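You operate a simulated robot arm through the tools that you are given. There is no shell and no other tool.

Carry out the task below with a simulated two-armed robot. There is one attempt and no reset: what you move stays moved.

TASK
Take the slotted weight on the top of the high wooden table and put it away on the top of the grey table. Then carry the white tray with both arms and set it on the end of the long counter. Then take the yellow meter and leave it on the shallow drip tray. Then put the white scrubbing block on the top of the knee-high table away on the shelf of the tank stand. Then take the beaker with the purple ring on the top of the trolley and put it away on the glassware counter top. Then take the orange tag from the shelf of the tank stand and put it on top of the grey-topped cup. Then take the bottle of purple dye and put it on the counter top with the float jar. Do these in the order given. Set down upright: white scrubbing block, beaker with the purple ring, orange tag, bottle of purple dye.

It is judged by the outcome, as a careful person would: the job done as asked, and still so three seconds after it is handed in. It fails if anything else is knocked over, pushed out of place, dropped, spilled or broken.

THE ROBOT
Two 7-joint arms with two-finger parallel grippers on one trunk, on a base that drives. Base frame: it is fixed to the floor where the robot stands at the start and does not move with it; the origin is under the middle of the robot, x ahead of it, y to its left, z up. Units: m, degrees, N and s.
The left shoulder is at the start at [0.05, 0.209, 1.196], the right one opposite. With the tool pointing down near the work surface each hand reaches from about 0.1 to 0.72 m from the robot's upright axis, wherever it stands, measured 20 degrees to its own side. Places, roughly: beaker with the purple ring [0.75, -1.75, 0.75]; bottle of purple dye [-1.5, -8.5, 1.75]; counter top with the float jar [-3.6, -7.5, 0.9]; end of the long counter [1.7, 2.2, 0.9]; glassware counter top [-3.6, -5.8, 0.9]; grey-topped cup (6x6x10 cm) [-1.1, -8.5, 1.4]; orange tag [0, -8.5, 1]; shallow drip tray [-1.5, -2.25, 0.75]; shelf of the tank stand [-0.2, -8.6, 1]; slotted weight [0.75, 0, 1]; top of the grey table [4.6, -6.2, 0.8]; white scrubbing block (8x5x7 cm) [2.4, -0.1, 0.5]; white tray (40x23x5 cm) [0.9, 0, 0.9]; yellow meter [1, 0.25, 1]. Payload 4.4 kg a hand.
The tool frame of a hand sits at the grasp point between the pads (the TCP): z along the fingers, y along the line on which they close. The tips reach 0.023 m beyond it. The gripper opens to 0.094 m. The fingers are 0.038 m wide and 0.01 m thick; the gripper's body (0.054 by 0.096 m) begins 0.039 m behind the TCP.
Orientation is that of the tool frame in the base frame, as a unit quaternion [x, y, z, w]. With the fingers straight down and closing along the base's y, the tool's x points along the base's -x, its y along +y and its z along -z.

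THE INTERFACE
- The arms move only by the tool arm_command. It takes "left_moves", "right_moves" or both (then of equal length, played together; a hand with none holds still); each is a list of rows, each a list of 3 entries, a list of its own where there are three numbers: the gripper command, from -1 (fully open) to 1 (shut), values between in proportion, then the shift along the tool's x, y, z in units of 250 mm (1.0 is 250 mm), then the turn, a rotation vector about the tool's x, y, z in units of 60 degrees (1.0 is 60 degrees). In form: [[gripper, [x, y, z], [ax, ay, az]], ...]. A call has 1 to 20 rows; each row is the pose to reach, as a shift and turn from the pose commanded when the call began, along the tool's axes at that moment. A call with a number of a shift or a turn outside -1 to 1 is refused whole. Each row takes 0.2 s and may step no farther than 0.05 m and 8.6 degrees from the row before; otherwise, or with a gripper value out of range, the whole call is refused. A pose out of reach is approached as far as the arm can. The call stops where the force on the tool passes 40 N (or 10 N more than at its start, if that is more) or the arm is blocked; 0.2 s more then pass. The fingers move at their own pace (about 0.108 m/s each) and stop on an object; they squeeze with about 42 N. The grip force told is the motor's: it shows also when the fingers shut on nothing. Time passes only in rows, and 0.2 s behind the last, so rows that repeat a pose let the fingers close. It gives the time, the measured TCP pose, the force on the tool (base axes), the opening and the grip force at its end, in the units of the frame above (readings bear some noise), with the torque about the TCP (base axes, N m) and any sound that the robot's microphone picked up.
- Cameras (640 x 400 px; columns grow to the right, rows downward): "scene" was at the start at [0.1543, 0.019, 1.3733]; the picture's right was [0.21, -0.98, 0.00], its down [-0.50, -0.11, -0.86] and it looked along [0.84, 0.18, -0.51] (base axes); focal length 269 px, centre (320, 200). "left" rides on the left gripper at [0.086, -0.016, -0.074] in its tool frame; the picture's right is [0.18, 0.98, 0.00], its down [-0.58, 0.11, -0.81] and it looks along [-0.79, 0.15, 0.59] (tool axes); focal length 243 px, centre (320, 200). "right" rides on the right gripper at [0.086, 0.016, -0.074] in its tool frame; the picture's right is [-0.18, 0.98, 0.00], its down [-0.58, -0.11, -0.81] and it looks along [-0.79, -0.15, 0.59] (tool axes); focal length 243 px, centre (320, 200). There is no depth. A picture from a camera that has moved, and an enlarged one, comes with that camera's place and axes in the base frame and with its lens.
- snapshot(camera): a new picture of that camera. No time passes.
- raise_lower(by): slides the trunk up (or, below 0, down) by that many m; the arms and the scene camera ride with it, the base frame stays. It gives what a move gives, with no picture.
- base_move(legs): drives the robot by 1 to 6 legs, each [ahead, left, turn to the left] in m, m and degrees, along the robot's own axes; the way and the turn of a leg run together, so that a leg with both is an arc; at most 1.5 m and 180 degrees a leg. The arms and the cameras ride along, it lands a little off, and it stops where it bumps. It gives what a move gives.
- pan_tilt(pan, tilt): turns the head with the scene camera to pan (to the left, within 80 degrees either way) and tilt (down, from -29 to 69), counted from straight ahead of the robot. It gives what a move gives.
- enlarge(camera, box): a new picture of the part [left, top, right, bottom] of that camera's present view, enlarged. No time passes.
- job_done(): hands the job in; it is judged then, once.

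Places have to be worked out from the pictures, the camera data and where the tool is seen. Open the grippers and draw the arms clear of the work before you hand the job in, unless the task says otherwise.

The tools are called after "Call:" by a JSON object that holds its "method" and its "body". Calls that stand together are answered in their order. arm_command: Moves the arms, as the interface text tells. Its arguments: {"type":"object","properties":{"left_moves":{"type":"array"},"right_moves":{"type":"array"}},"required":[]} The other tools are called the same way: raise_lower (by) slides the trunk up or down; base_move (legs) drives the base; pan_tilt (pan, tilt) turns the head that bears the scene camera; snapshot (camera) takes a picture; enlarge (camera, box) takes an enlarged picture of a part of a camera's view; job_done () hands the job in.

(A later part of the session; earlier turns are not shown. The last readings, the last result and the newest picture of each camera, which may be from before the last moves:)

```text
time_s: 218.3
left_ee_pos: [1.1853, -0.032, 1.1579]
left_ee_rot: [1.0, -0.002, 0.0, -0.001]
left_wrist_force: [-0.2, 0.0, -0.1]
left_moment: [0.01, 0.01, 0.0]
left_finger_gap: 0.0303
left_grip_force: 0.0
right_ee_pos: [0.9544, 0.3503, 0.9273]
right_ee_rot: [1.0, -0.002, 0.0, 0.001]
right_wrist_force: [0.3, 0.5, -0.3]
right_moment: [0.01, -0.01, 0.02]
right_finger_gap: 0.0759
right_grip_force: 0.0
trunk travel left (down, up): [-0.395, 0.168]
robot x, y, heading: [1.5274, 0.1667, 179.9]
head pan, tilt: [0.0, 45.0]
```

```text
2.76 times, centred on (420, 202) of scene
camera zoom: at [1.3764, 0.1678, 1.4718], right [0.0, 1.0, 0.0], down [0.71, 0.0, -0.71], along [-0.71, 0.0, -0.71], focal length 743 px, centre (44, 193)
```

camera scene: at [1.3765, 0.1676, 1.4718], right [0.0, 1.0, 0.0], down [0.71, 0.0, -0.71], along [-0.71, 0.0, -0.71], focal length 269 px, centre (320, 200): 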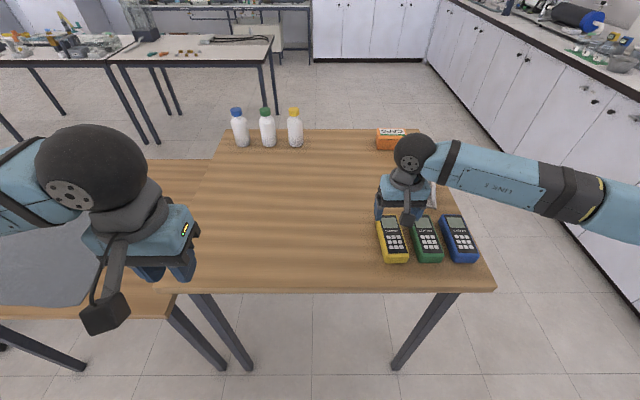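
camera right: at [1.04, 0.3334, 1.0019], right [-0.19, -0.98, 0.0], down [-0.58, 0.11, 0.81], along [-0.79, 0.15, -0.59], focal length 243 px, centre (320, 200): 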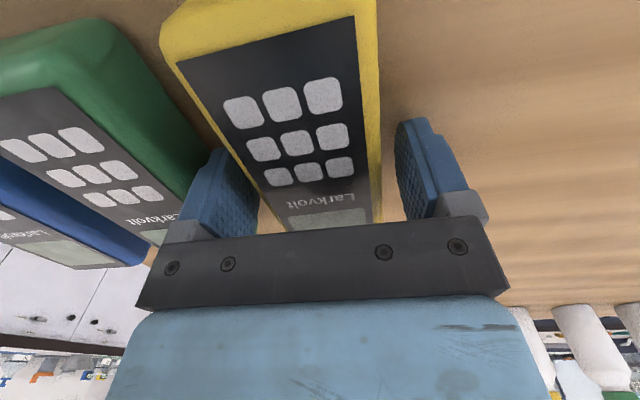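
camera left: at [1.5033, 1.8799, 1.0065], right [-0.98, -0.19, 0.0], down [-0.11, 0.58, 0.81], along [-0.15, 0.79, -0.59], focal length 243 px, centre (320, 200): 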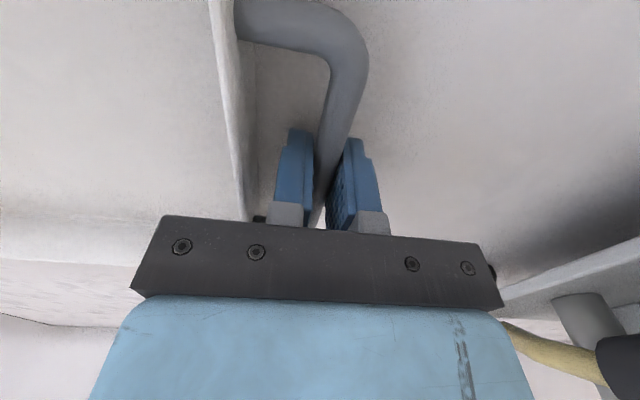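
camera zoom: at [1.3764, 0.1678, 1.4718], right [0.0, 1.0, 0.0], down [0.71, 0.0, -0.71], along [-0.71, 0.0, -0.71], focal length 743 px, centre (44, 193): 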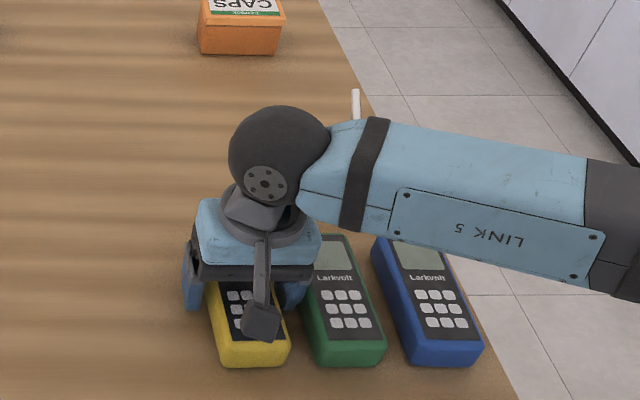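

The right finger sits between yellow and green without touching. I close the gripper.

Call:
{"method": "arm_command", "body": {"right_moves": [[1, [0, 0, 0], [0, 0, 0]], [1, [0, 0, 0], [0, 0, 0]], [1, [0, 0, 0], [0, 0, 0]], [1, [0, 0, 0], [0, 0, 0]]]}}

Call:
{"method": "snapshot", "body": {"camera": "right"}}

```text
time_s: 219.3
left_ee_pos: [1.1859, -0.031, 1.1597]
left_ee_rot: [1.0, -0.002, 0.0, -0.002]
left_wrist_force: [-0.1, 0.6, -0.1]
left_moment: [0.01, 0.0, -0.02]
left_finger_gap: 0.0303
left_grip_force: 0.1
right_ee_pos: [0.9541, 0.3501, 0.9269]
right_ee_rot: [1.0, -0.002, 0.0, 0.0]
right_wrist_force: [-0.4, 1.1, 0.5]
right_moment: [0.09, 0.04, 0.0]
right_finger_gap: 0.0577
right_grip_force: 42.1
trunk travel left (down, up): [-0.395, 0.168]
robot x, y, heading: [1.5256, 0.1701, 180.0]
head pan, tilt: [0.0, 45.0]
```

```text
taken
camera right: at [1.0399, 0.3334, 1.0021], right [-0.19, -0.98, 0.0], down [-0.58, 0.11, 0.81], along [-0.79, 0.15, -0.59], focal length 243 px, centre (320, 200)
```

right: 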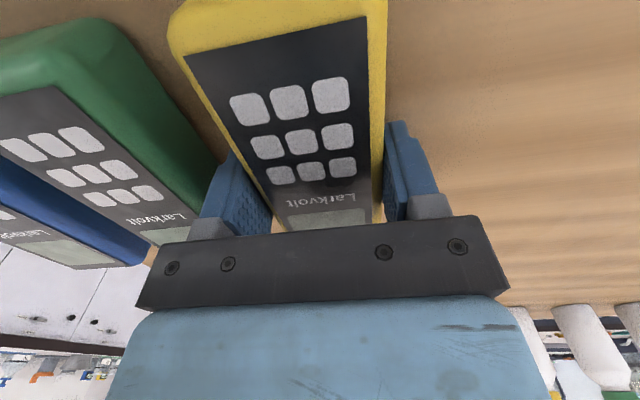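

Gripped at 57.7 mm. I lift it straight up, then draw it back toward the body.

Call:
{"method": "arm_command", "body": {"right_moves": [[1, [0, 0, -0.1], [0, 0, 0]], [1, [0, 0, -0.26], [0, 0, 0]], [1, [0, 0, -0.44], [0, 0, 0]], [1, [0, 0, -0.62], [0, 0, 0]], [1, [0, 0, -0.8], [0, 0, 0]], [1, [0.16, 0, -0.9], [0, 0, 0]], [1, [0.34, 0, -0.94], [0, 0, 0]], [1, [0.52, 0, -0.94], [0, 0, 0]], [1, [0.7, 0, -0.94], [0, 0, 0]], [1, [0.8, 0, -0.94], [0, 0, 0]], [1, [0.8, 0, -0.94], [0, 0, 0]]]}}

Call:
{"method": "snapshot", "body": {"camera": "right"}}

Call:
{"method": "snapshot", "body": {"camera": "scene"}}

```text
time_s: 221.7
left_ee_pos: [1.1856, -0.0305, 1.1594]
left_ee_rot: [1.0, -0.001, 0.0, 0.0]
left_wrist_force: [-0.2, -0.2, 0.2]
left_moment: [0.0, 0.02, 0.02]
left_finger_gap: 0.0299
left_grip_force: 0.1
right_ee_pos: [1.1547, 0.3504, 1.1622]
right_ee_rot: [1.0, -0.002, 0.0, 0.001]
right_wrist_force: [0.1, 0.5, -2.4]
right_moment: [0.03, 0.02, 0.02]
right_finger_gap: 0.0574
right_grip_force: 42.3
trunk travel left (down, up): [-0.395, 0.168]
robot x, y, heading: [1.5254, 0.1652, 179.6]
head pan, tilt: [0.0, 45.0]
```

```text
taken
camera right: at [1.2401, 0.3339, 1.2356], right [-0.19, -0.98, 0.0], down [-0.58, 0.11, 0.81], along [-0.79, 0.15, -0.59], focal length 243 px, centre (320, 200)
```

right: 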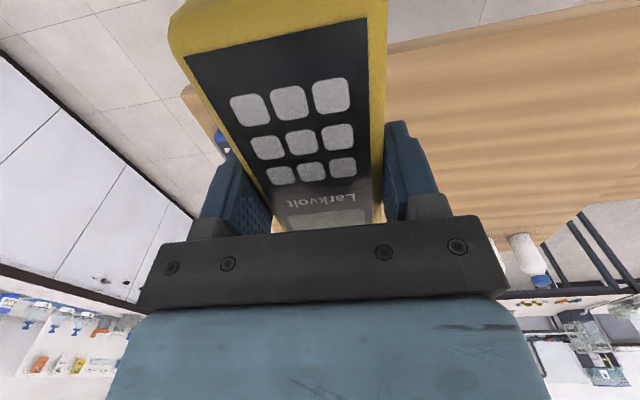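

```text
taken
camera scene: at [1.376, 0.1679, 1.4718], right [0.0, 1.0, 0.0], down [0.71, 0.0, -0.71], along [-0.71, 0.0, -0.71], focal length 269 px, centre (320, 200)
```

scene: 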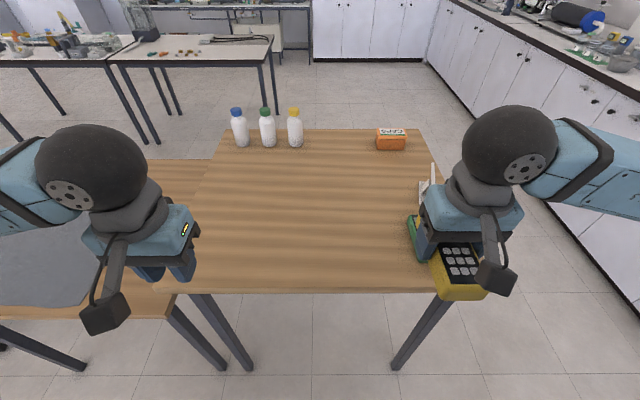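

The meter is held firmly. I route west between the wooden table and the long counter (y≈1.17), then south into the aisle; first strafe right and go west.

Call:
{"method": "base_move", "body": {"legs": [[-0.1, -0.5, 0], [0, -0.5, 0], [1.0, 0, 0], [0.95, 0, 0]]}}

Call:
{"method": "pan_tilt", "body": {"pan": 40, "tilt": 25}}

Call:
{"method": "snapshot", "body": {"camera": "scene"}}

Call:
{"method": "pan_tilt", "body": {"pan": 0, "tilt": 25}}

Call:
{"method": "snapshot", "body": {"camera": "scene"}}

```text
time_s: 240.5
left_ee_pos: [-0.6558, 0.9638, 1.1604]
left_ee_rot: [1.0, 0.003, 0.001, -0.001]
left_wrist_force: [0.7, -0.4, -0.1]
left_moment: [-0.01, 0.02, 0.03]
left_finger_gap: 0.0303
left_grip_force: 0.1
right_ee_pos: [-0.6912, 1.3449, 1.1611]
right_ee_rot: [1.0, 0.004, 0.0, 0.001]
right_wrist_force: [0.3, -0.5, -1.9]
right_moment: [-0.02, 0.03, -0.01]
right_finger_gap: 0.0575
right_grip_force: 42.2
trunk travel left (down, up): [-0.395, 0.168]
robot x, y, heading: [-0.3192, 1.1653, -179.7]
head pan, tilt: [0.0, 45.0]
```

```text
time_s: 241.6
left_ee_pos: [-0.6562, 0.9656, 1.1596]
left_ee_rot: [1.0, 0.003, 0.0, -0.001]
left_wrist_force: [0.1, -0.8, -0.5]
left_moment: [-0.04, -0.01, 0.01]
left_finger_gap: 0.0301
left_grip_force: 0.0
right_ee_pos: [-0.6921, 1.3457, 1.1604]
right_ee_rot: [1.0, 0.003, 0.0, 0.0]
right_wrist_force: [0.5, -0.5, -1.8]
right_moment: [0.0, 0.02, 0.0]
right_finger_gap: 0.0575
right_grip_force: 41.7
trunk travel left (down, up): [-0.395, 0.168]
robot x, y, heading: [-0.317, 1.1666, -179.8]
head pan, tilt: [40.0, 25.0]
```

```text
taken
camera scene: at [-0.4567, 1.106, 1.5023], right [-0.65, 0.76, 0.0], down [0.32, 0.27, -0.91], along [-0.69, -0.59, -0.42], focal length 269 px, centre (320, 200)
```

scene: 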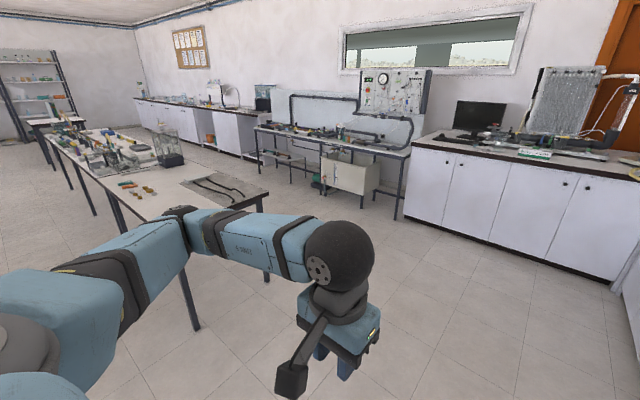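

```text
time_s: 242.6
left_ee_pos: [-0.6563, 0.9643, 1.1608]
left_ee_rot: [1.0, 0.003, 0.0, -0.001]
left_wrist_force: [-0.1, -0.3, -0.2]
left_moment: [0.0, -0.02, 0.01]
left_finger_gap: 0.0304
left_grip_force: 0.1
right_ee_pos: [-0.6915, 1.3454, 1.1611]
right_ee_rot: [1.0, 0.004, -0.001, 0.0]
right_wrist_force: [-0.8, 0.0, -3.0]
right_moment: [0.02, -0.01, -0.01]
right_finger_gap: 0.0576
right_grip_force: 42.1
trunk travel left (down, up): [-0.395, 0.168]
robot x, y, heading: [-0.3176, 1.1618, -180.0]
head pan, tilt: [0.0, 25.0]
```

```text
taken
camera scene: at [-0.4785, 1.165, 1.5024], right [-0.01, 1.0, 0.0], down [0.42, 0.0, -0.91], along [-0.91, -0.01, -0.42], focal length 269 px, centre (320, 200)
```

scene: 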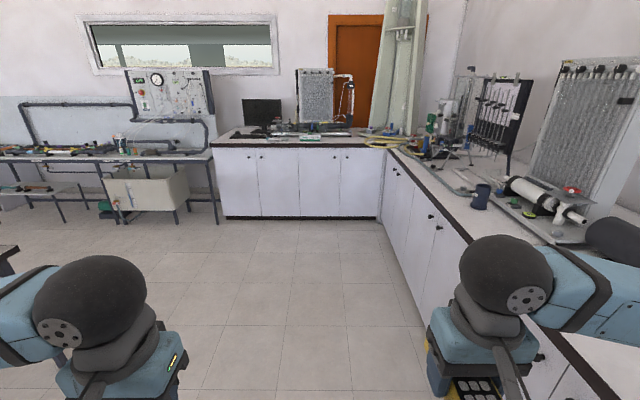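

I enlarge the west tables to find the shallow drip tray.

Call:
{"method": "pan_tilt", "body": {"pan": 45, "tilt": 15}}

Call:
{"method": "enlarge", "body": {"camera": "scene", "box": [20, 120, 340, 320]}}

```text
time_s: 243.7
left_ee_pos: [-0.6564, 0.9644, 1.1595]
left_ee_rot: [1.0, 0.002, 0.0, -0.001]
left_wrist_force: [-0.2, 0.0, -0.2]
left_moment: [0.0, -0.01, -0.02]
left_finger_gap: 0.03
left_grip_force: 0.0
right_ee_pos: [-0.6912, 1.3451, 1.1613]
right_ee_rot: [1.0, 0.003, 0.0, 0.001]
right_wrist_force: [0.6, 0.3, -2.8]
right_moment: [0.0, 0.0, -0.03]
right_finger_gap: 0.0578
right_grip_force: 42.4
trunk travel left (down, up): [-0.395, 0.168]
robot x, y, heading: [-0.3185, 1.1644, -179.8]
head pan, tilt: [45.0, 15.0]
```

```text
2.00 times, centred on (180, 220) of scene
camera zoom: at [-0.4521, 1.0992, 1.5186], right [-0.71, 0.7, 0.0], down [0.18, 0.18, -0.97], along [-0.68, -0.69, -0.26], focal length 539 px, centre (600, 160)
```

zoom: 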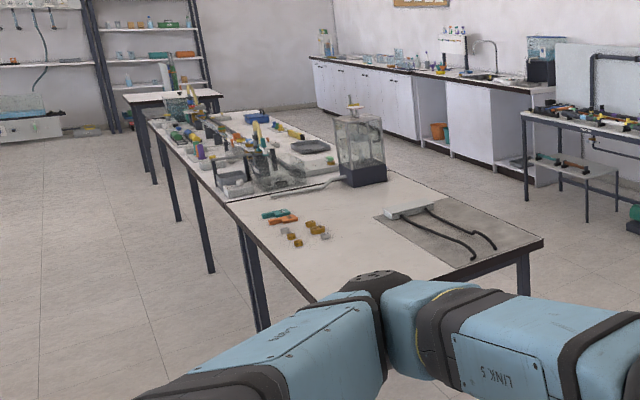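

The drip tray is the dark oval at about [-1.41, -2.28], near the west edge of its table, so I go round to the west aisle: west to x≈-2.2, then south.

Call:
{"method": "base_move", "body": {"legs": [[1.0, 0, 0], [0.88, 0, 0], [0, 0, 90], [1.2, 0, 0]]}}

Call:
{"method": "pan_tilt", "body": {"pan": 0, "tilt": 25}}

Call:
{"method": "snapshot", "body": {"camera": "scene"}}

Call:
{"method": "pan_tilt", "body": {"pan": 45, "tilt": 25}}

Call:
{"method": "snapshot", "body": {"camera": "scene"}}

```text
time_s: 262.7
left_ee_pos: [-1.9484, -0.3771, 1.1597]
left_ee_rot: [0.695, 0.719, -0.001, -0.001]
left_wrist_force: [-0.2, -0.3, 0.4]
left_moment: [0.02, -0.02, -0.03]
left_finger_gap: 0.0303
left_grip_force: 0.1
right_ee_pos: [-2.3293, -0.4231, 1.1616]
right_ee_rot: [0.695, 0.719, 0.0, 0.0]
right_wrist_force: [-0.1, -0.9, -3.0]
right_moment: [0.01, 0.0, 0.0]
right_finger_gap: 0.0578
right_grip_force: 42.2
trunk travel left (down, up): [-0.395, 0.168]
robot x, y, heading: [-2.158, -0.042, -88.3]
head pan, tilt: [45.0, 15.0]
```

```text
time_s: 263.8
left_ee_pos: [-1.9484, -0.3764, 1.1594]
left_ee_rot: [0.695, 0.719, -0.001, 0.0]
left_wrist_force: [0.0, 0.1, 1.0]
left_moment: [0.03, 0.0, -0.03]
left_finger_gap: 0.0301
left_grip_force: 0.1
right_ee_pos: [-2.3285, -0.4225, 1.1602]
right_ee_rot: [0.694, 0.72, 0.001, 0.001]
right_wrist_force: [-0.2, -0.5, -2.8]
right_moment: [0.02, 0.0, 0.0]
right_finger_gap: 0.0578
right_grip_force: 42.0
trunk travel left (down, up): [-0.395, 0.168]
robot x, y, heading: [-2.1599, -0.0461, -88.1]
head pan, tilt: [0.0, 25.0]
```

```text
taken
camera scene: at [-2.1559, -0.2031, 1.5024], right [-1.0, -0.03, 0.0], down [-0.01, 0.42, -0.91], along [0.03, -0.91, -0.42], focal length 269 px, centre (320, 200)
```

scene: 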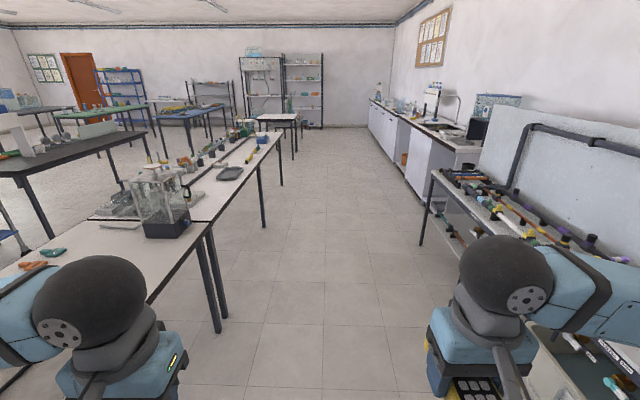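

```text
time_s: 264.9
left_ee_pos: [-1.9496, -0.3765, 1.1594]
left_ee_rot: [0.696, 0.718, -0.001, 0.0]
left_wrist_force: [0.2, -0.1, 1.5]
left_moment: [0.01, -0.01, -0.01]
left_finger_gap: 0.03
left_grip_force: 0.1
right_ee_pos: [-2.3283, -0.4209, 1.1596]
right_ee_rot: [0.695, 0.719, 0.001, 0.001]
right_wrist_force: [0.6, -0.7, -2.0]
right_moment: [-0.04, 0.02, -0.02]
right_finger_gap: 0.0578
right_grip_force: 41.8
trunk travel left (down, up): [-0.395, 0.168]
robot x, y, heading: [-2.1593, -0.0411, -88.3]
head pan, tilt: [45.0, 25.0]
```

```text
taken
camera scene: at [-2.0919, -0.174, 1.5024], right [-0.68, -0.73, 0.0], down [-0.31, 0.29, -0.91], along [0.66, -0.62, -0.42], focal length 269 px, centre (320, 200)
```

scene: 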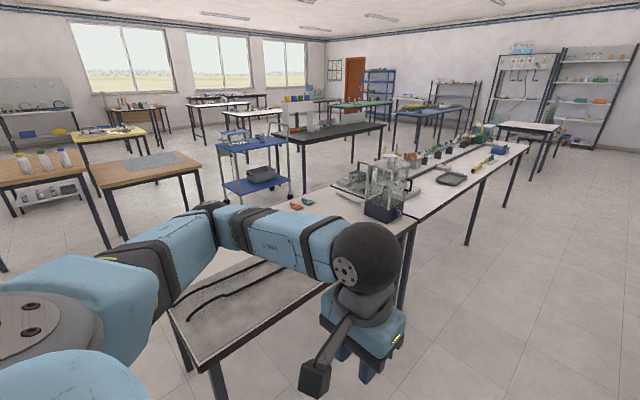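

The drip tray is at about [-1.34, -2.30] on the second table. I drive south to y≈-2.3 and turn to face east.

Call:
{"method": "base_move", "body": {"legs": [[1.12, 0, 0], [1.12, 0, 0], [0, 0, 88.3]]}}

Call:
{"method": "pan_tilt", "body": {"pan": 0, "tilt": 40}}

Call:
{"method": "snapshot", "body": {"camera": "scene"}}

```text
time_s: 279.7
left_ee_pos: [-1.7528, -2.0873, 1.1596]
left_ee_rot: [0.002, 1.0, 0.0, -0.001]
left_wrist_force: [0.2, 0.6, 0.3]
left_moment: [0.01, -0.04, 0.04]
left_finger_gap: 0.0302
left_grip_force: 0.1
right_ee_pos: [-1.7225, -2.4681, 1.1595]
right_ee_rot: [0.002, 1.0, 0.002, 0.0]
right_wrist_force: [-0.8, 0.4, -2.4]
right_moment: [0.01, -0.01, 0.0]
right_finger_gap: 0.0578
right_grip_force: 42.0
trunk travel left (down, up): [-0.395, 0.168]
robot x, y, heading: [-2.0923, -2.2876, -0.1]
head pan, tilt: [45.0, 25.0]
```

```text
time_s: 280.8
left_ee_pos: [-1.7535, -2.0877, 1.1606]
left_ee_rot: [0.002, 1.0, -0.001, -0.001]
left_wrist_force: [0.4, 0.2, 0.6]
left_moment: [-0.02, -0.01, -0.01]
left_finger_gap: 0.0303
left_grip_force: 0.0
right_ee_pos: [-1.7218, -2.4693, 1.1608]
right_ee_rot: [0.002, 1.0, 0.001, -0.001]
right_wrist_force: [0.7, 0.6, -2.8]
right_moment: [-0.01, 0.03, -0.04]
right_finger_gap: 0.0578
right_grip_force: 42.5
trunk travel left (down, up): [-0.395, 0.168]
robot x, y, heading: [-2.0952, -2.282, -0.1]
head pan, tilt: [0.0, 40.0]
```

```text
taken
camera scene: at [-1.9424, -2.2862, 1.4791], right [0.0, -1.0, 0.0], down [-0.64, 0.0, -0.77], along [0.77, 0.0, -0.64], focal length 269 px, centre (320, 200)
```

scene: 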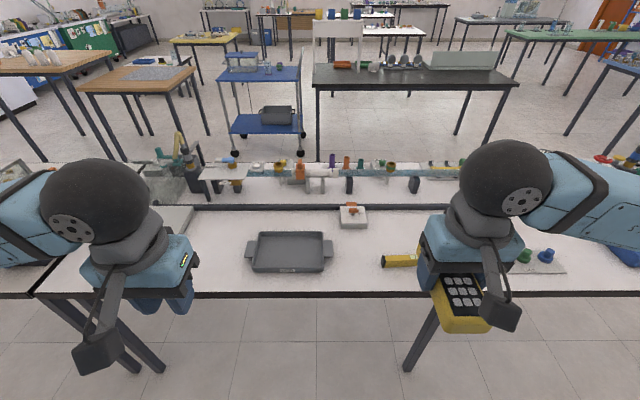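

The drip tray lies at x≈-1.43 to -1.27, y≈-2.07 to -2.30. I enlarge it to see the rim and interior.

Call:
{"method": "enlarge", "body": {"camera": "scene", "box": [220, 200, 420, 300]}}

Call:
{"method": "snapshot", "body": {"camera": "left"}}

```text
3.20 times, centred on (320, 250) of scene
camera zoom: at [-1.9424, -2.2862, 1.4791], right [0.0, -1.0, 0.0], down [-0.64, 0.0, -0.77], along [0.77, 0.0, -0.64], focal length 862 px, centre (320, 40)
```

zoom: 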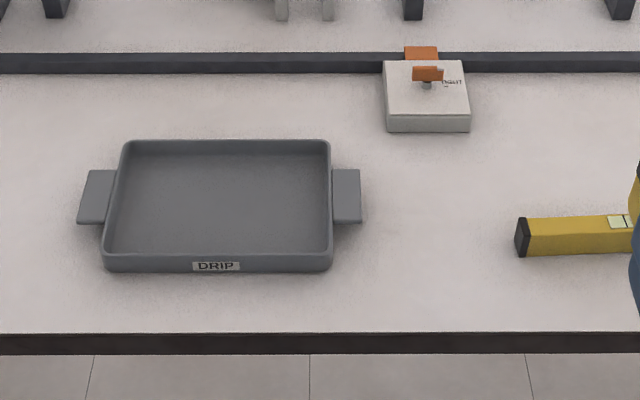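

```text
taken
camera left: at [-1.8391, -2.1021, 1.236], right [-0.18, 0.98, 0.0], down [0.58, 0.11, 0.81], along [0.79, 0.14, -0.59], focal length 243 px, centre (320, 200)
```

left: 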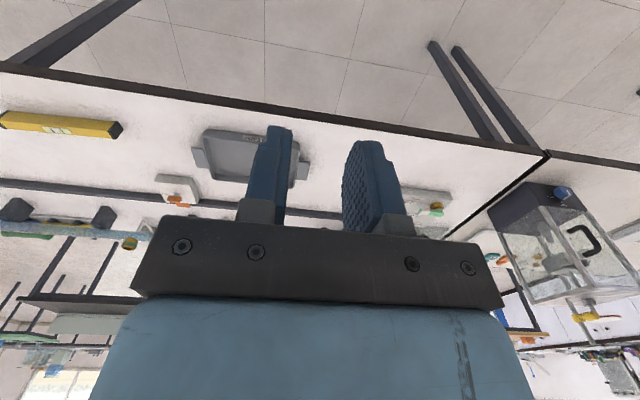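

The tray interior is roughly 0.145 × 0.215 m, so the 0.137 m meter should go in with its long side along y. I check my left elbow and the glass tank before moving in.

Call:
{"method": "pan_tilt", "body": {"pan": 60, "tilt": 25}}

Call:
{"method": "snapshot", "body": {"camera": "scene"}}

```text
time_s: 282.1
left_ee_pos: [-1.7534, -2.0874, 1.1586]
left_ee_rot: [0.003, 1.0, 0.0, 0.001]
left_wrist_force: [0.2, -1.0, -0.1]
left_moment: [0.02, 0.0, 0.0]
left_finger_gap: 0.0299
left_grip_force: 0.1
right_ee_pos: [-1.7208, -2.4677, 1.1605]
right_ee_rot: [0.002, 1.0, 0.001, 0.0]
right_wrist_force: [-0.7, 0.2, -2.1]
right_moment: [0.0, -0.03, 0.02]
right_finger_gap: 0.0577
right_grip_force: 42.0
trunk travel left (down, up): [-0.395, 0.168]
robot x, y, heading: [-2.0934, -2.2835, -0.2]
head pan, tilt: [60.0, 25.0]
```

```text
taken
camera scene: at [-1.981, -2.2064, 1.5024], right [0.86, -0.5, 0.0], down [-0.21, -0.36, -0.91], along [0.46, 0.78, -0.42], focal length 269 px, centre (320, 200)
```

scene: 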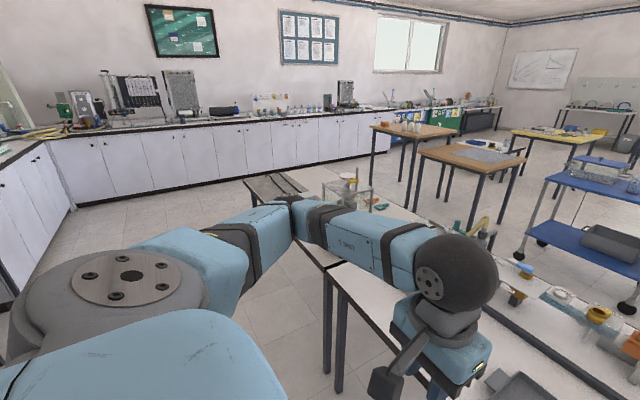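

The left elbow (z≈1.25) stays above and away from the tank if I stop near y≈-2.19. I move in 0.24 m ahead and 0.1 m left.

Call:
{"method": "base_move", "body": {"legs": [[0.24, 0.1, 0]]}}

Call:
{"method": "pan_tilt", "body": {"pan": 0, "tilt": 50}}

Call:
{"method": "snapshot", "body": {"camera": "scene"}}

```text
time_s: 284.0
left_ee_pos: [-1.5122, -1.9914, 1.1601]
left_ee_rot: [0.005, 1.0, -0.001, 0.0]
left_wrist_force: [-0.6, 0.5, -0.5]
left_moment: [-0.02, -0.01, 0.01]
left_finger_gap: 0.0301
left_grip_force: 0.1
right_ee_pos: [-1.483, -2.3721, 1.1613]
right_ee_rot: [0.003, 1.0, 0.0, 0.001]
right_wrist_force: [0.4, 0.5, -3.1]
right_moment: [-0.02, 0.0, 0.03]
right_finger_gap: 0.0578
right_grip_force: 42.5
trunk travel left (down, up): [-0.395, 0.168]
robot x, y, heading: [-1.8523, -2.1892, -0.4]
head pan, tilt: [60.0, 25.0]
```

```text
time_s: 285.3
left_ee_pos: [-1.5124, -1.9907, 1.1605]
left_ee_rot: [0.004, 1.0, -0.001, 0.0]
left_wrist_force: [0.2, 0.2, -0.1]
left_moment: [0.01, -0.01, -0.03]
left_finger_gap: 0.0302
left_grip_force: 0.1
right_ee_pos: [-1.4821, -2.3727, 1.1609]
right_ee_rot: [0.004, 1.0, 0.0, 0.001]
right_wrist_force: [-0.3, 0.1, -2.4]
right_moment: [-0.01, -0.03, 0.03]
right_finger_gap: 0.0578
right_grip_force: 42.3
trunk travel left (down, up): [-0.395, 0.168]
robot x, y, heading: [-1.8547, -2.1878, -0.6]
head pan, tilt: [0.0, 50.0]
```

```text
taken
camera scene: at [-1.7101, -2.1888, 1.4649], right [-0.01, -1.0, 0.0], down [-0.77, 0.01, -0.64], along [0.64, 0.0, -0.77], focal length 269 px, centre (320, 200)
```

scene: 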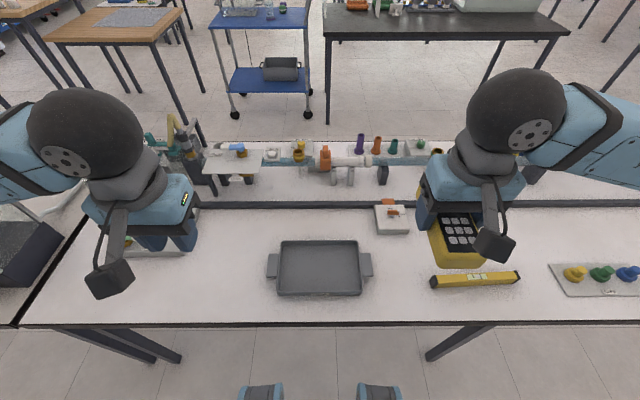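

The tray centre is at about [-1.366, -2.189]. I swing the right hand over it, yawing 60° so the meter turns toward lying along y.

Call:
{"method": "arm_command", "body": {"right_moves": [[1, [-0.058, 0.092, 0], [0, 0, -0.125]], [1, [-0.116, 0.184, 0], [0, 0, -0.25]], [1, [-0.174, 0.275, 0], [0, 0, -0.375]], [1, [-0.232, 0.367, 0], [0, 0, -0.5]], [1, [-0.29, 0.459, 0], [0, 0, -0.625]], [1, [-0.348, 0.55, 0], [0, 0, -0.75]], [1, [-0.406, 0.642, 0], [0, 0, -0.875]], [1, [-0.464, 0.734, 0], [0, 0, -1.0]], [1, [-0.464, 0.734, 0], [0, 0, -1.0]]]}}

Call:
{"method": "snapshot", "body": {"camera": "scene"}}

Call:
{"method": "snapshot", "body": {"camera": "right"}}

```text
time_s: 287.3
left_ee_pos: [-1.512, -1.9895, 1.1591]
left_ee_rot: [0.004, 1.0, 0.0, 0.0]
left_wrist_force: [0.8, 0.0, 1.0]
left_moment: [0.01, 0.0, -0.01]
left_finger_gap: 0.03
left_grip_force: 0.0
right_ee_pos: [-1.365, -2.1893, 1.1601]
right_ee_rot: [-0.498, 0.867, 0.001, 0.001]
right_wrist_force: [0.3, -1.1, -2.2]
right_moment: [0.05, -0.02, 0.01]
right_finger_gap: 0.0579
right_grip_force: 41.6
trunk travel left (down, up): [-0.395, 0.168]
robot x, y, heading: [-1.8508, -2.1865, -0.6]
head pan, tilt: [0.0, 50.0]
```

```text
taken
camera scene: at [-1.7103, -2.1896, 1.4649], right [-0.01, -1.0, 0.0], down [-0.77, 0.01, -0.64], along [0.64, 0.0, -0.77], focal length 269 px, centre (320, 200)
```

scene: 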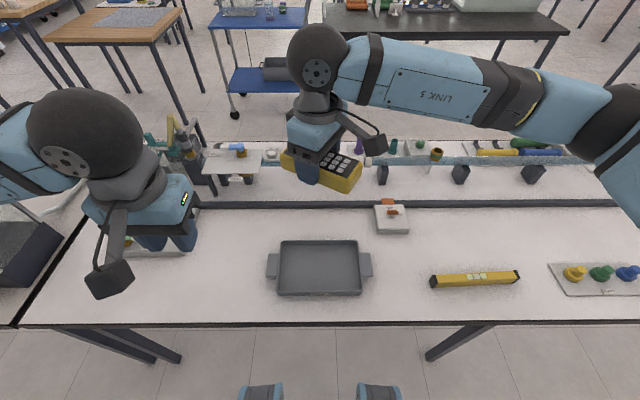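

```text
taken
camera right: at [-1.4231, -2.2562, 1.2353], right [-0.76, 0.65, 0.0], down [0.39, 0.45, 0.81], along [0.53, 0.61, -0.59], focal length 243 px, centre (320, 200)
```

right: 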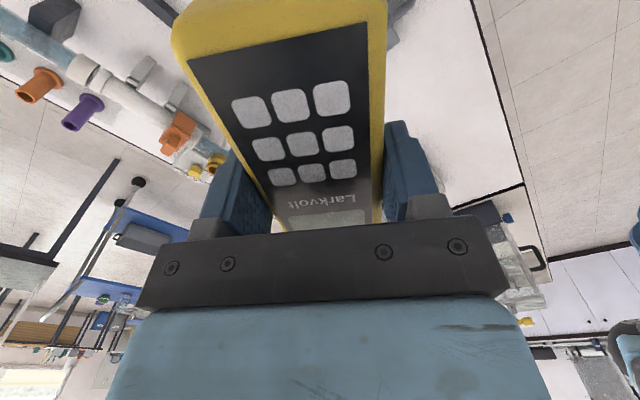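

60° yaw reached right above the tray. I add 30° more yaw while lowering 0.1 m.

Call:
{"method": "arm_command", "body": {"right_moves": [[1, [0, 0, 0.05], [0, 0, -0.125]], [1, [0, 0, 0.15], [0, 0, -0.25]], [1, [0, 0, 0.3], [0, 0, -0.375]], [1, [0, 0, 0.4], [0, 0, -0.5]], [1, [0, 0, 0.4], [0, 0, -0.5]]]}}

Call:
{"method": "snapshot", "body": {"camera": "scene"}}

Call:
{"method": "snapshot", "body": {"camera": "right"}}

```text
time_s: 288.5
left_ee_pos: [-1.5116, -1.9908, 1.1589]
left_ee_rot: [0.004, 1.0, -0.001, 0.0]
left_wrist_force: [0.6, -0.4, -0.5]
left_moment: [0.01, 0.04, -0.01]
left_finger_gap: 0.0301
left_grip_force: 0.1
right_ee_pos: [-1.3784, -2.209, 1.0698]
right_ee_rot: [-0.67, 0.741, -0.03, 0.014]
right_wrist_force: [-0.2, 0.1, -2.3]
right_moment: [0.02, 0.0, -0.05]
right_finger_gap: 0.0579
right_grip_force: 42.5
right hand out of reach, approached as far as the arm can: row 3, 4, 5
trunk travel left (down, up): [-0.395, 0.168]
robot x, y, heading: [-1.8527, -2.1902, -0.6]
head pan, tilt: [0.0, 50.0]
```

```text
taken
camera scene: at [-1.7089, -2.189, 1.4647], right [-0.01, -1.0, 0.0], down [-0.77, 0.01, -0.64], along [0.64, 0.0, -0.77], focal length 269 px, centre (320, 200)
```

scene: 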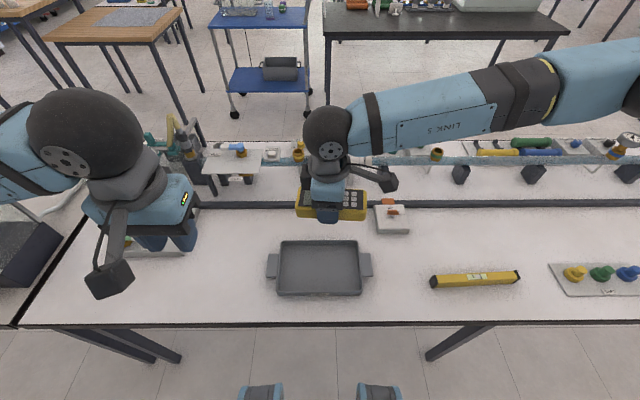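

```text
taken
camera right: at [-1.4078, -2.2916, 1.1451], right [-0.96, 0.28, -0.07], down [0.12, 0.59, 0.8], along [0.27, 0.76, -0.6], focal length 243 px, centre (320, 200)
```

right: 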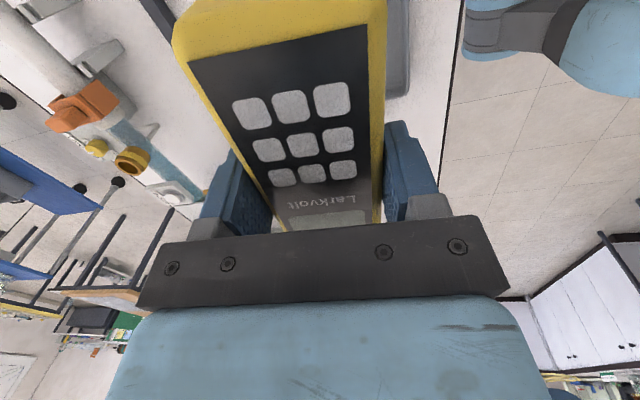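

Full 90° is just past the wrist's limit (it sits at ~84° with a small tilt). I back off to a clean 70° yaw, level, centred on the tray.

Call:
{"method": "arm_command", "body": {"right_moves": [[1, [-0.03, -0.013, 0], [-0.021, -0.004, 0.079]], [1, [-0.06, -0.026, 0], [-0.042, -0.008, 0.158]], [1, [-0.084, -0.04, 0], [-0.0623, -0.011, 0.237]], [1, [-0.084, -0.04, 0], [-0.0623, -0.011, 0.237]]]}}

```text
time_s: 289.5
left_ee_pos: [-1.512, -1.9904, 1.1592]
left_ee_rot: [0.004, 1.0, -0.001, 0.001]
left_wrist_force: [-0.3, 0.2, 0.1]
left_moment: [0.04, 0.02, 0.0]
left_finger_gap: 0.0302
left_grip_force: 0.1
right_ee_pos: [-1.3668, -2.1875, 1.0709]
right_ee_rot: [-0.573, 0.82, -0.001, 0.002]
right_wrist_force: [-0.2, -0.6, -2.0]
right_moment: [0.03, 0.01, 0.01]
right_finger_gap: 0.058
right_grip_force: 42.3
trunk travel left (down, up): [-0.395, 0.168]
robot x, y, heading: [-1.8532, -2.1899, -0.3]
head pan, tilt: [0.0, 50.0]
```

Clean and level now. I lower to z≈0.87 and check alignment with the tray.

Call:
{"method": "arm_command", "body": {"right_moves": [[1, [0, 0, 0.16], [0, 0, 0]], [1, [0, 0, 0.32], [0, 0, 0]], [1, [0, 0, 0.48], [0, 0, 0]], [1, [0, 0, 0.64], [0, 0, 0]], [1, [0, 0, 0.76], [0, 0, 0]], [1, [0, 0, 0.76], [0, 0, 0]]]}}

Call:
{"method": "snapshot", "body": {"camera": "scene"}}

Call:
{"method": "snapshot", "body": {"camera": "right"}}

Call:
{"method": "snapshot", "body": {"camera": "left"}}

```text
time_s: 290.9
left_ee_pos: [-1.5118, -1.9913, 1.1583]
left_ee_rot: [0.004, 1.0, -0.001, -0.001]
left_wrist_force: [-0.1, -0.3, 1.0]
left_moment: [-0.01, 0.0, 0.01]
left_finger_gap: 0.0303
left_grip_force: 0.1
right_ee_pos: [-1.367, -2.1892, 0.88]
right_ee_rot: [-0.573, 0.819, -0.001, 0.002]
right_wrist_force: [0.0, 0.0, -1.6]
right_moment: [0.02, 0.02, -0.02]
right_finger_gap: 0.0577
right_grip_force: 41.7
trunk travel left (down, up): [-0.395, 0.168]
robot x, y, heading: [-1.8542, -2.1859, -0.4]
head pan, tilt: [0.0, 50.0]
```

```text
taken
camera scene: at [-1.7102, -2.1888, 1.4649], right [-0.01, -1.0, 0.0], down [-0.77, 0.01, -0.64], along [0.64, 0.0, -0.77], focal length 269 px, centre (320, 200)
```

scene: 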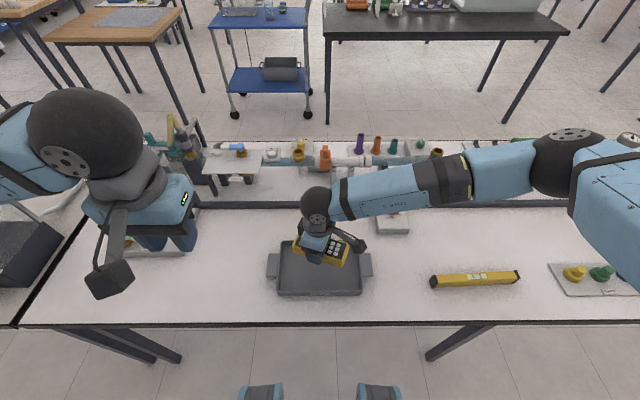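

```text
taken
camera right: at [-1.4118, -2.265, 0.9555], right [-0.86, 0.51, 0.0], down [0.3, 0.51, 0.81], along [0.41, 0.69, -0.59], focal length 243 px, centre (320, 200)
```

right: 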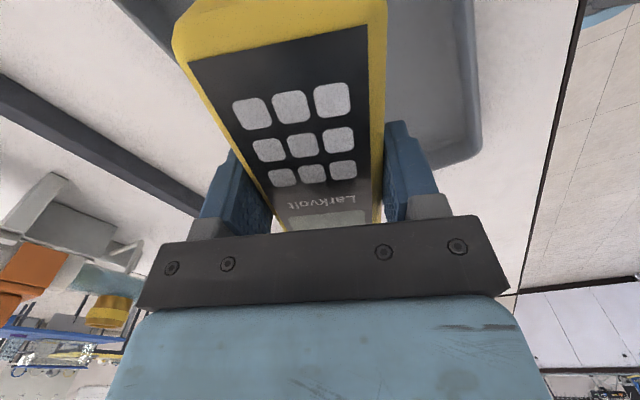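

```text
taken
camera left: at [-1.5983, -2.0051, 1.2361], right [-0.18, 0.98, 0.0], down [0.58, 0.11, 0.81], along [0.79, 0.14, -0.59], focal length 243 px, centre (320, 200)
```

left: 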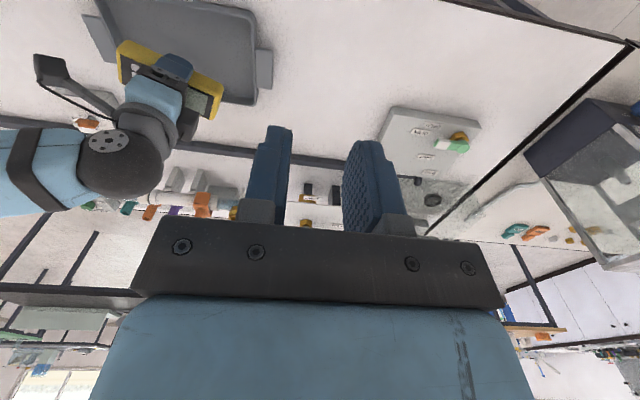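

The meter hangs centred over the drip tray (x -1.45 to -1.285). I lower toward contact, slower near the end.

Call:
{"method": "arm_command", "body": {"right_moves": [[1, [0, 0, 0.06], [0, 0, 0]], [1, [0, 0, 0.12], [0, 0, 0]], [1, [0, 0, 0.16], [0, 0, 0]], [1, [0, 0, 0.19], [0, 0, 0]], [1, [0, 0, 0.21], [0, 0, 0]], [1, [0, 0, 0.22], [0, 0, 0]], [1, [0, 0, 0.22], [0, 0, 0]]]}}

Call:
{"method": "enlarge", "body": {"camera": "scene", "box": [240, 170, 400, 310]}}

Call:
{"method": "enlarge", "body": {"camera": "left", "box": [20, 0, 300, 160]}}

```text
time_s: 292.5
left_ee_pos: [-1.5121, -1.9896, 1.1605]
left_ee_rot: [0.003, 1.0, -0.001, 0.0]
left_wrist_force: [-0.3, -1.1, 0.1]
left_moment: [-0.03, -0.01, 0.01]
left_finger_gap: 0.03
left_grip_force: 0.2
right_ee_pos: [-1.3667, -2.1898, 0.8258]
right_ee_rot: [-0.573, 0.819, -0.002, 0.001]
right_wrist_force: [-0.3, -0.1, -1.9]
right_moment: [0.03, 0.0, 0.03]
right_finger_gap: 0.0577
right_grip_force: 42.1
trunk travel left (down, up): [-0.395, 0.168]
robot x, y, heading: [-1.8511, -2.1888, -0.4]
head pan, tilt: [0.0, 50.0]
```

```text
2.86 times, centred on (320, 240) of scene
camera zoom: at [-1.71, -2.1888, 1.4649], right [-0.01, -1.0, 0.0], down [-0.77, 0.01, -0.64], along [0.64, 0.0, -0.77], focal length 770 px, centre (320, 86)
```

zoom: 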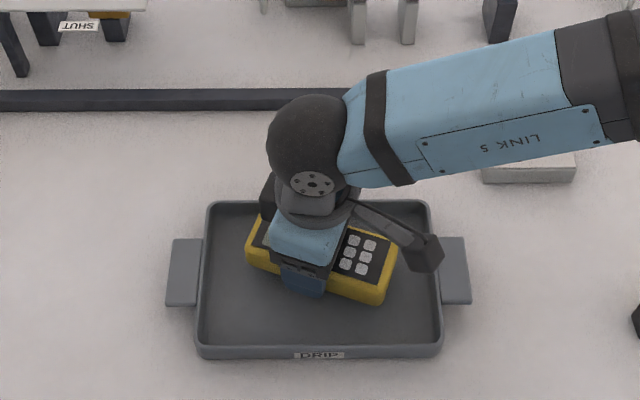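

```text
2.29 times, centred on (160, 80) of left
camera zoom: at [-1.5981, -2.0051, 1.236], right [-0.18, 0.98, 0.0], down [0.58, 0.11, 0.81], along [0.79, 0.14, -0.59], focal length 555 px, centre (686, 474)
```

zoom: 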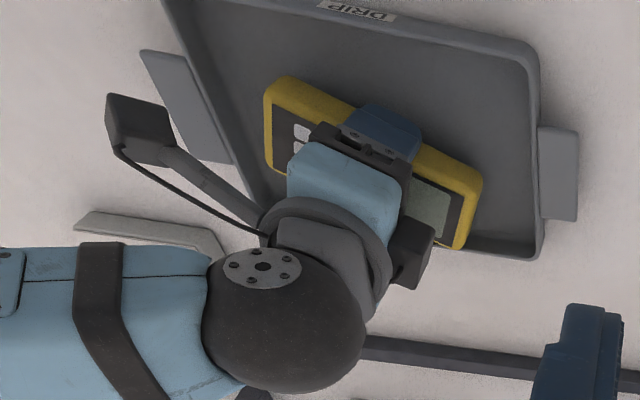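

Inside the rims all round. I continue down in small steps.

Call:
{"method": "arm_command", "body": {"right_moves": [[1, [0, 0, 0.016], [0, 0, 0]], [1, [0, 0, 0.032], [0, 0, 0]], [1, [0, 0, 0.048], [0, 0, 0]], [1, [0, 0, 0.048], [0, 0, 0]]]}}

Call:
{"method": "arm_command", "body": {"right_moves": [[1, [0, 0, 0.012], [0, 0, 0]], [1, [0, 0, 0.024], [0, 0, 0]], [1, [0, 0, 0.036], [0, 0, 0]], [1, [0, 0, 0.036], [0, 0, 0]]]}}

```text
time_s: 293.5
left_ee_pos: [-1.5129, -1.9908, 1.1592]
left_ee_rot: [0.004, 1.0, -0.001, 0.0]
left_wrist_force: [-0.4, -0.2, 0.0]
left_moment: [0.01, -0.01, 0.01]
left_finger_gap: 0.0299
left_grip_force: 0.0
right_ee_pos: [-1.3651, -2.1897, 0.8132]
right_ee_rot: [-0.575, 0.818, -0.001, 0.002]
right_wrist_force: [-0.4, -0.6, -2.2]
right_moment: [-0.03, -0.02, 0.02]
right_finger_gap: 0.0576
right_grip_force: 42.6
trunk travel left (down, up): [-0.395, 0.168]
robot x, y, heading: [-1.8539, -2.1859, -0.6]
head pan, tilt: [0.0, 50.0]
```

```text
time_s: 294.2
left_ee_pos: [-1.5134, -1.9911, 1.1606]
left_ee_rot: [0.004, 1.0, -0.001, 0.002]
left_wrist_force: [0.2, 0.0, 0.0]
left_moment: [0.03, 0.01, 0.0]
left_finger_gap: 0.0304
left_grip_force: 0.0
right_ee_pos: [-1.3635, -2.1878, 0.8118]
right_ee_rot: [-0.573, 0.82, -0.003, 0.004]
right_wrist_force: [-6.3, -6.6, 24.5]
right_moment: [-0.21, 0.53, 0.03]
right_finger_gap: 0.058
right_grip_force: 42.2
trunk travel left (down, up): [-0.395, 0.168]
robot x, y, heading: [-1.8558, -2.1894, -0.6]
head pan, tilt: [0.0, 50.0]
stopped in row 3 (right hand): the force on the tool passed its limit at 43 N (the readings are from after the stop); the commanded pose is now the measured one
```

Contact on the tray floor at z 0.812. I open the fingers to 76 mm and rise straight up.

Call:
{"method": "arm_command", "body": {"right_moves": [[0.1, [0, 0, -0.004], [0, 0, 0]], [-0.5, [0, 0, -0.004], [0, 0, 0]], [-0.6, [0, 0, -0.004], [0, 0, 0]], [-0.6, [0, 0, -0.06], [0, 0, 0]], [-0.6, [0, 0, -0.16], [0, 0, 0]], [-0.6, [0, 0, -0.32], [0, 0, 0]], [-0.6, [0, 0, -0.48], [0, 0, 0]], [-0.6, [0, 0, -0.64], [0, 0, 0]], [-0.6, [0, 0, -0.8], [0, 0, 0]], [-0.6, [0, 0, -0.96], [0, 0, 0]]]}}

Call:
{"method": "snapshot", "body": {"camera": "scene"}}

Call:
{"method": "enlarge", "body": {"camera": "left", "box": [20, 0, 300, 160]}}

```text
time_s: 296.4
left_ee_pos: [-1.5121, -1.9905, 1.1605]
left_ee_rot: [0.004, 1.0, -0.001, 0.001]
left_wrist_force: [0.5, -0.7, -0.1]
left_moment: [0.01, 0.01, -0.01]
left_finger_gap: 0.03
left_grip_force: 0.0
right_ee_pos: [-1.3666, -2.1882, 1.0505]
right_ee_rot: [-0.573, 0.82, -0.002, 0.004]
right_wrist_force: [0.0, 0.5, 0.7]
right_moment: [-0.02, -0.05, 0.02]
right_finger_gap: 0.0752
right_grip_force: 0.0
trunk travel left (down, up): [-0.395, 0.168]
robot x, y, heading: [-1.8513, -2.1873, -0.6]
head pan, tilt: [0.0, 50.0]
```

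```text
taken
camera scene: at [-1.7109, -2.1889, 1.4649], right [-0.01, -1.0, 0.0], down [-0.77, 0.01, -0.64], along [0.64, -0.01, -0.77], focal length 269 px, centre (320, 200)
```

scene: 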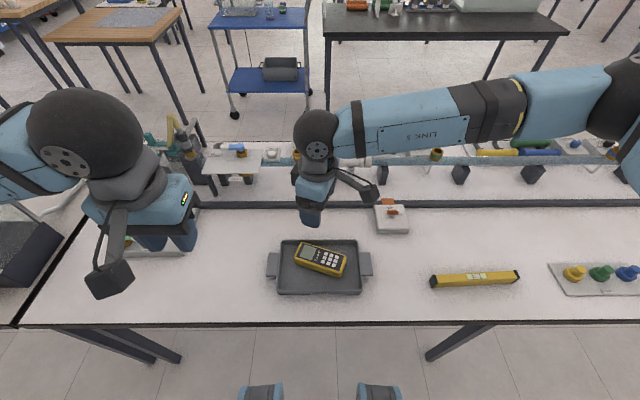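

```text
2.29 times, centred on (160, 80) of left
camera zoom: at [-1.5987, -2.0052, 1.2361], right [-0.18, 0.98, 0.0], down [0.58, 0.11, 0.81], along [0.79, 0.14, -0.59], focal length 555 px, centre (686, 474)
```

zoom: 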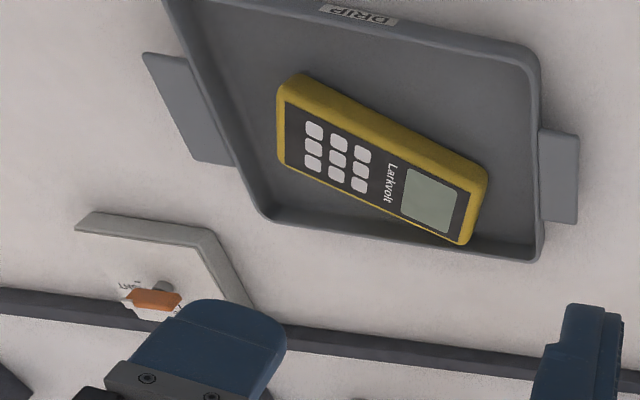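

The meter is lying inside the drip tray. I bring the right hand back to its travel pose, undoing the yaw.

Call:
{"method": "arm_command", "body": {"right_moves": [[-0.6, [0.05, 0.01, -0.12], [0, 0, 0.125]], [-0.6, [0.16, 0.03, -0.22], [0, 0, 0.25]], [-0.6, [0.28, 0.055, -0.3], [0, 0, 0.375]], [-0.6, [0.4, 0.08, -0.37], [0, 0, 0.5]], [-0.6, [0.52, 0.105, -0.42], [0, 0, 0.625]], [-0.6, [0.64, 0.13, -0.44], [0, 0, 0.75]], [-0.6, [0.75, 0.152, -0.44], [0, 0, 0.875]], [-0.6, [0.851, 0.173, -0.44], [0, 0, 1.0]], [-0.6, [0.851, 0.173, -0.44], [0, 0, 1.0]]]}}

Call:
{"method": "arm_command", "body": {"right_moves": [[-0.6, [0, 0, 0], [0, 0, 0.083]], [-0.6, [0, 0, 0], [0, 0, 0.167]]]}}

Call:
{"method": "snapshot", "body": {"camera": "scene"}}

```text
time_s: 298.4
left_ee_pos: [-1.5119, -1.9908, 1.1599]
left_ee_rot: [0.004, 1.0, -0.001, 0.0]
left_wrist_force: [0.3, -0.5, -0.4]
left_moment: [-0.03, 0.0, 0.02]
left_finger_gap: 0.0303
left_grip_force: 0.1
right_ee_pos: [-1.4779, -2.3716, 1.1599]
right_ee_rot: [-0.087, 0.996, -0.001, 0.004]
right_wrist_force: [0.2, -0.1, -0.3]
right_moment: [-0.05, 0.01, 0.02]
right_finger_gap: 0.075
right_grip_force: 0.0
trunk travel left (down, up): [-0.395, 0.168]
robot x, y, heading: [-1.8523, -2.1884, -0.4]
head pan, tilt: [0.0, 50.0]
```

```text
time_s: 299.0
left_ee_pos: [-1.5117, -1.99, 1.1595]
left_ee_rot: [0.004, 1.0, 0.0, -0.001]
left_wrist_force: [0.2, 0.0, -0.5]
left_moment: [-0.01, -0.02, 0.0]
left_finger_gap: 0.03
left_grip_force: 0.0
right_ee_pos: [-1.4804, -2.373, 1.1589]
right_ee_rot: [0.002, 1.0, 0.0, 0.003]
right_wrist_force: [-0.6, 0.2, -0.7]
right_moment: [0.01, -0.01, 0.03]
right_finger_gap: 0.0751
right_grip_force: 0.1
trunk travel left (down, up): [-0.395, 0.168]
robot x, y, heading: [-1.8516, -2.187, -0.5]
head pan, tilt: [0.0, 50.0]
```

```text
taken
camera scene: at [-1.7101, -2.1889, 1.4649], right [-0.01, -1.0, 0.0], down [-0.77, 0.01, -0.64], along [0.64, -0.01, -0.77], focal length 269 px, centre (320, 200)
```

scene: 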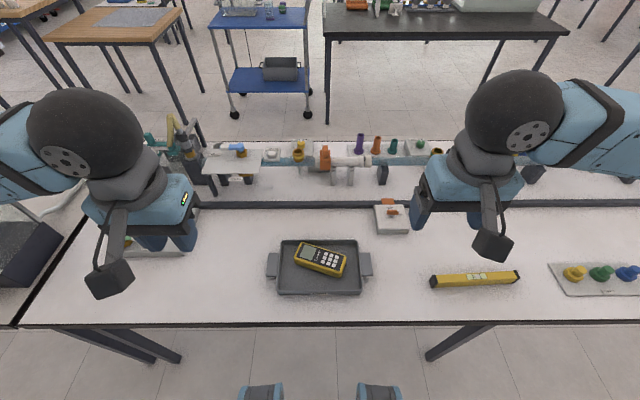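

Task 3 is done. Next is the white scrubbing block on the knee-high table; I retrace my path: back out, north along the west aisle, then east along y≈1.15.

Call:
{"method": "base_move", "body": {"legs": [[-0.27, 0, 0], [0, 0, 90], [1.2, 0, 0], [1.2, 0, 0], [0.95, 0, 0], [0, 0, -90]]}}

Call:
{"method": "pan_tilt", "body": {"pan": 0, "tilt": 25}}

Call:
{"method": "snapshot", "body": {"camera": "scene"}}

```text
time_s: 324.4
left_ee_pos: [-1.7178, 1.3526, 1.1602]
left_ee_rot: [0.003, 1.0, -0.001, 0.0]
left_wrist_force: [-0.8, 1.0, 0.2]
left_moment: [0.02, -0.01, 0.03]
left_finger_gap: 0.0303
left_grip_force: 0.1
right_ee_pos: [-1.6855, 0.9701, 1.1589]
right_ee_rot: [0.0, 1.0, 0.001, 0.004]
right_wrist_force: [0.4, 0.4, -0.5]
right_moment: [-0.03, 0.01, 0.01]
right_finger_gap: 0.0752
right_grip_force: 0.0
trunk travel left (down, up): [-0.395, 0.168]
robot x, y, heading: [-2.0589, 1.1518, -0.7]
head pan, tilt: [0.0, 50.0]
```

```text
time_s: 325.3
left_ee_pos: [-1.7168, 1.3528, 1.1601]
left_ee_rot: [0.003, 1.0, 0.0, 0.0]
left_wrist_force: [0.5, 0.0, -0.1]
left_moment: [0.03, -0.01, 0.0]
left_finger_gap: 0.03
left_grip_force: 0.0
right_ee_pos: [-1.6833, 0.9712, 1.1585]
right_ee_rot: [0.0, 1.0, 0.0, 0.004]
right_wrist_force: [0.2, 0.4, 0.9]
right_moment: [0.02, 0.02, -0.01]
right_finger_gap: 0.0751
right_grip_force: 0.0
trunk travel left (down, up): [-0.395, 0.168]
robot x, y, heading: [-2.0609, 1.157, -0.6]
head pan, tilt: [0.0, 25.0]
```

```text
taken
camera scene: at [-1.9004, 1.1542, 1.5023], right [-0.01, -1.0, 0.0], down [-0.42, 0.0, -0.91], along [0.91, -0.01, -0.42], focal length 269 px, centre (320, 200)
```

scene: 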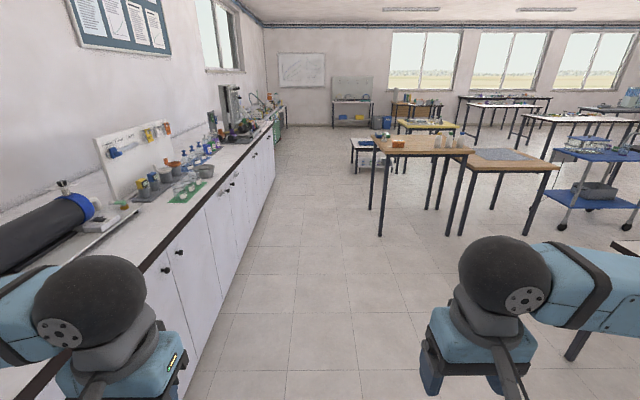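

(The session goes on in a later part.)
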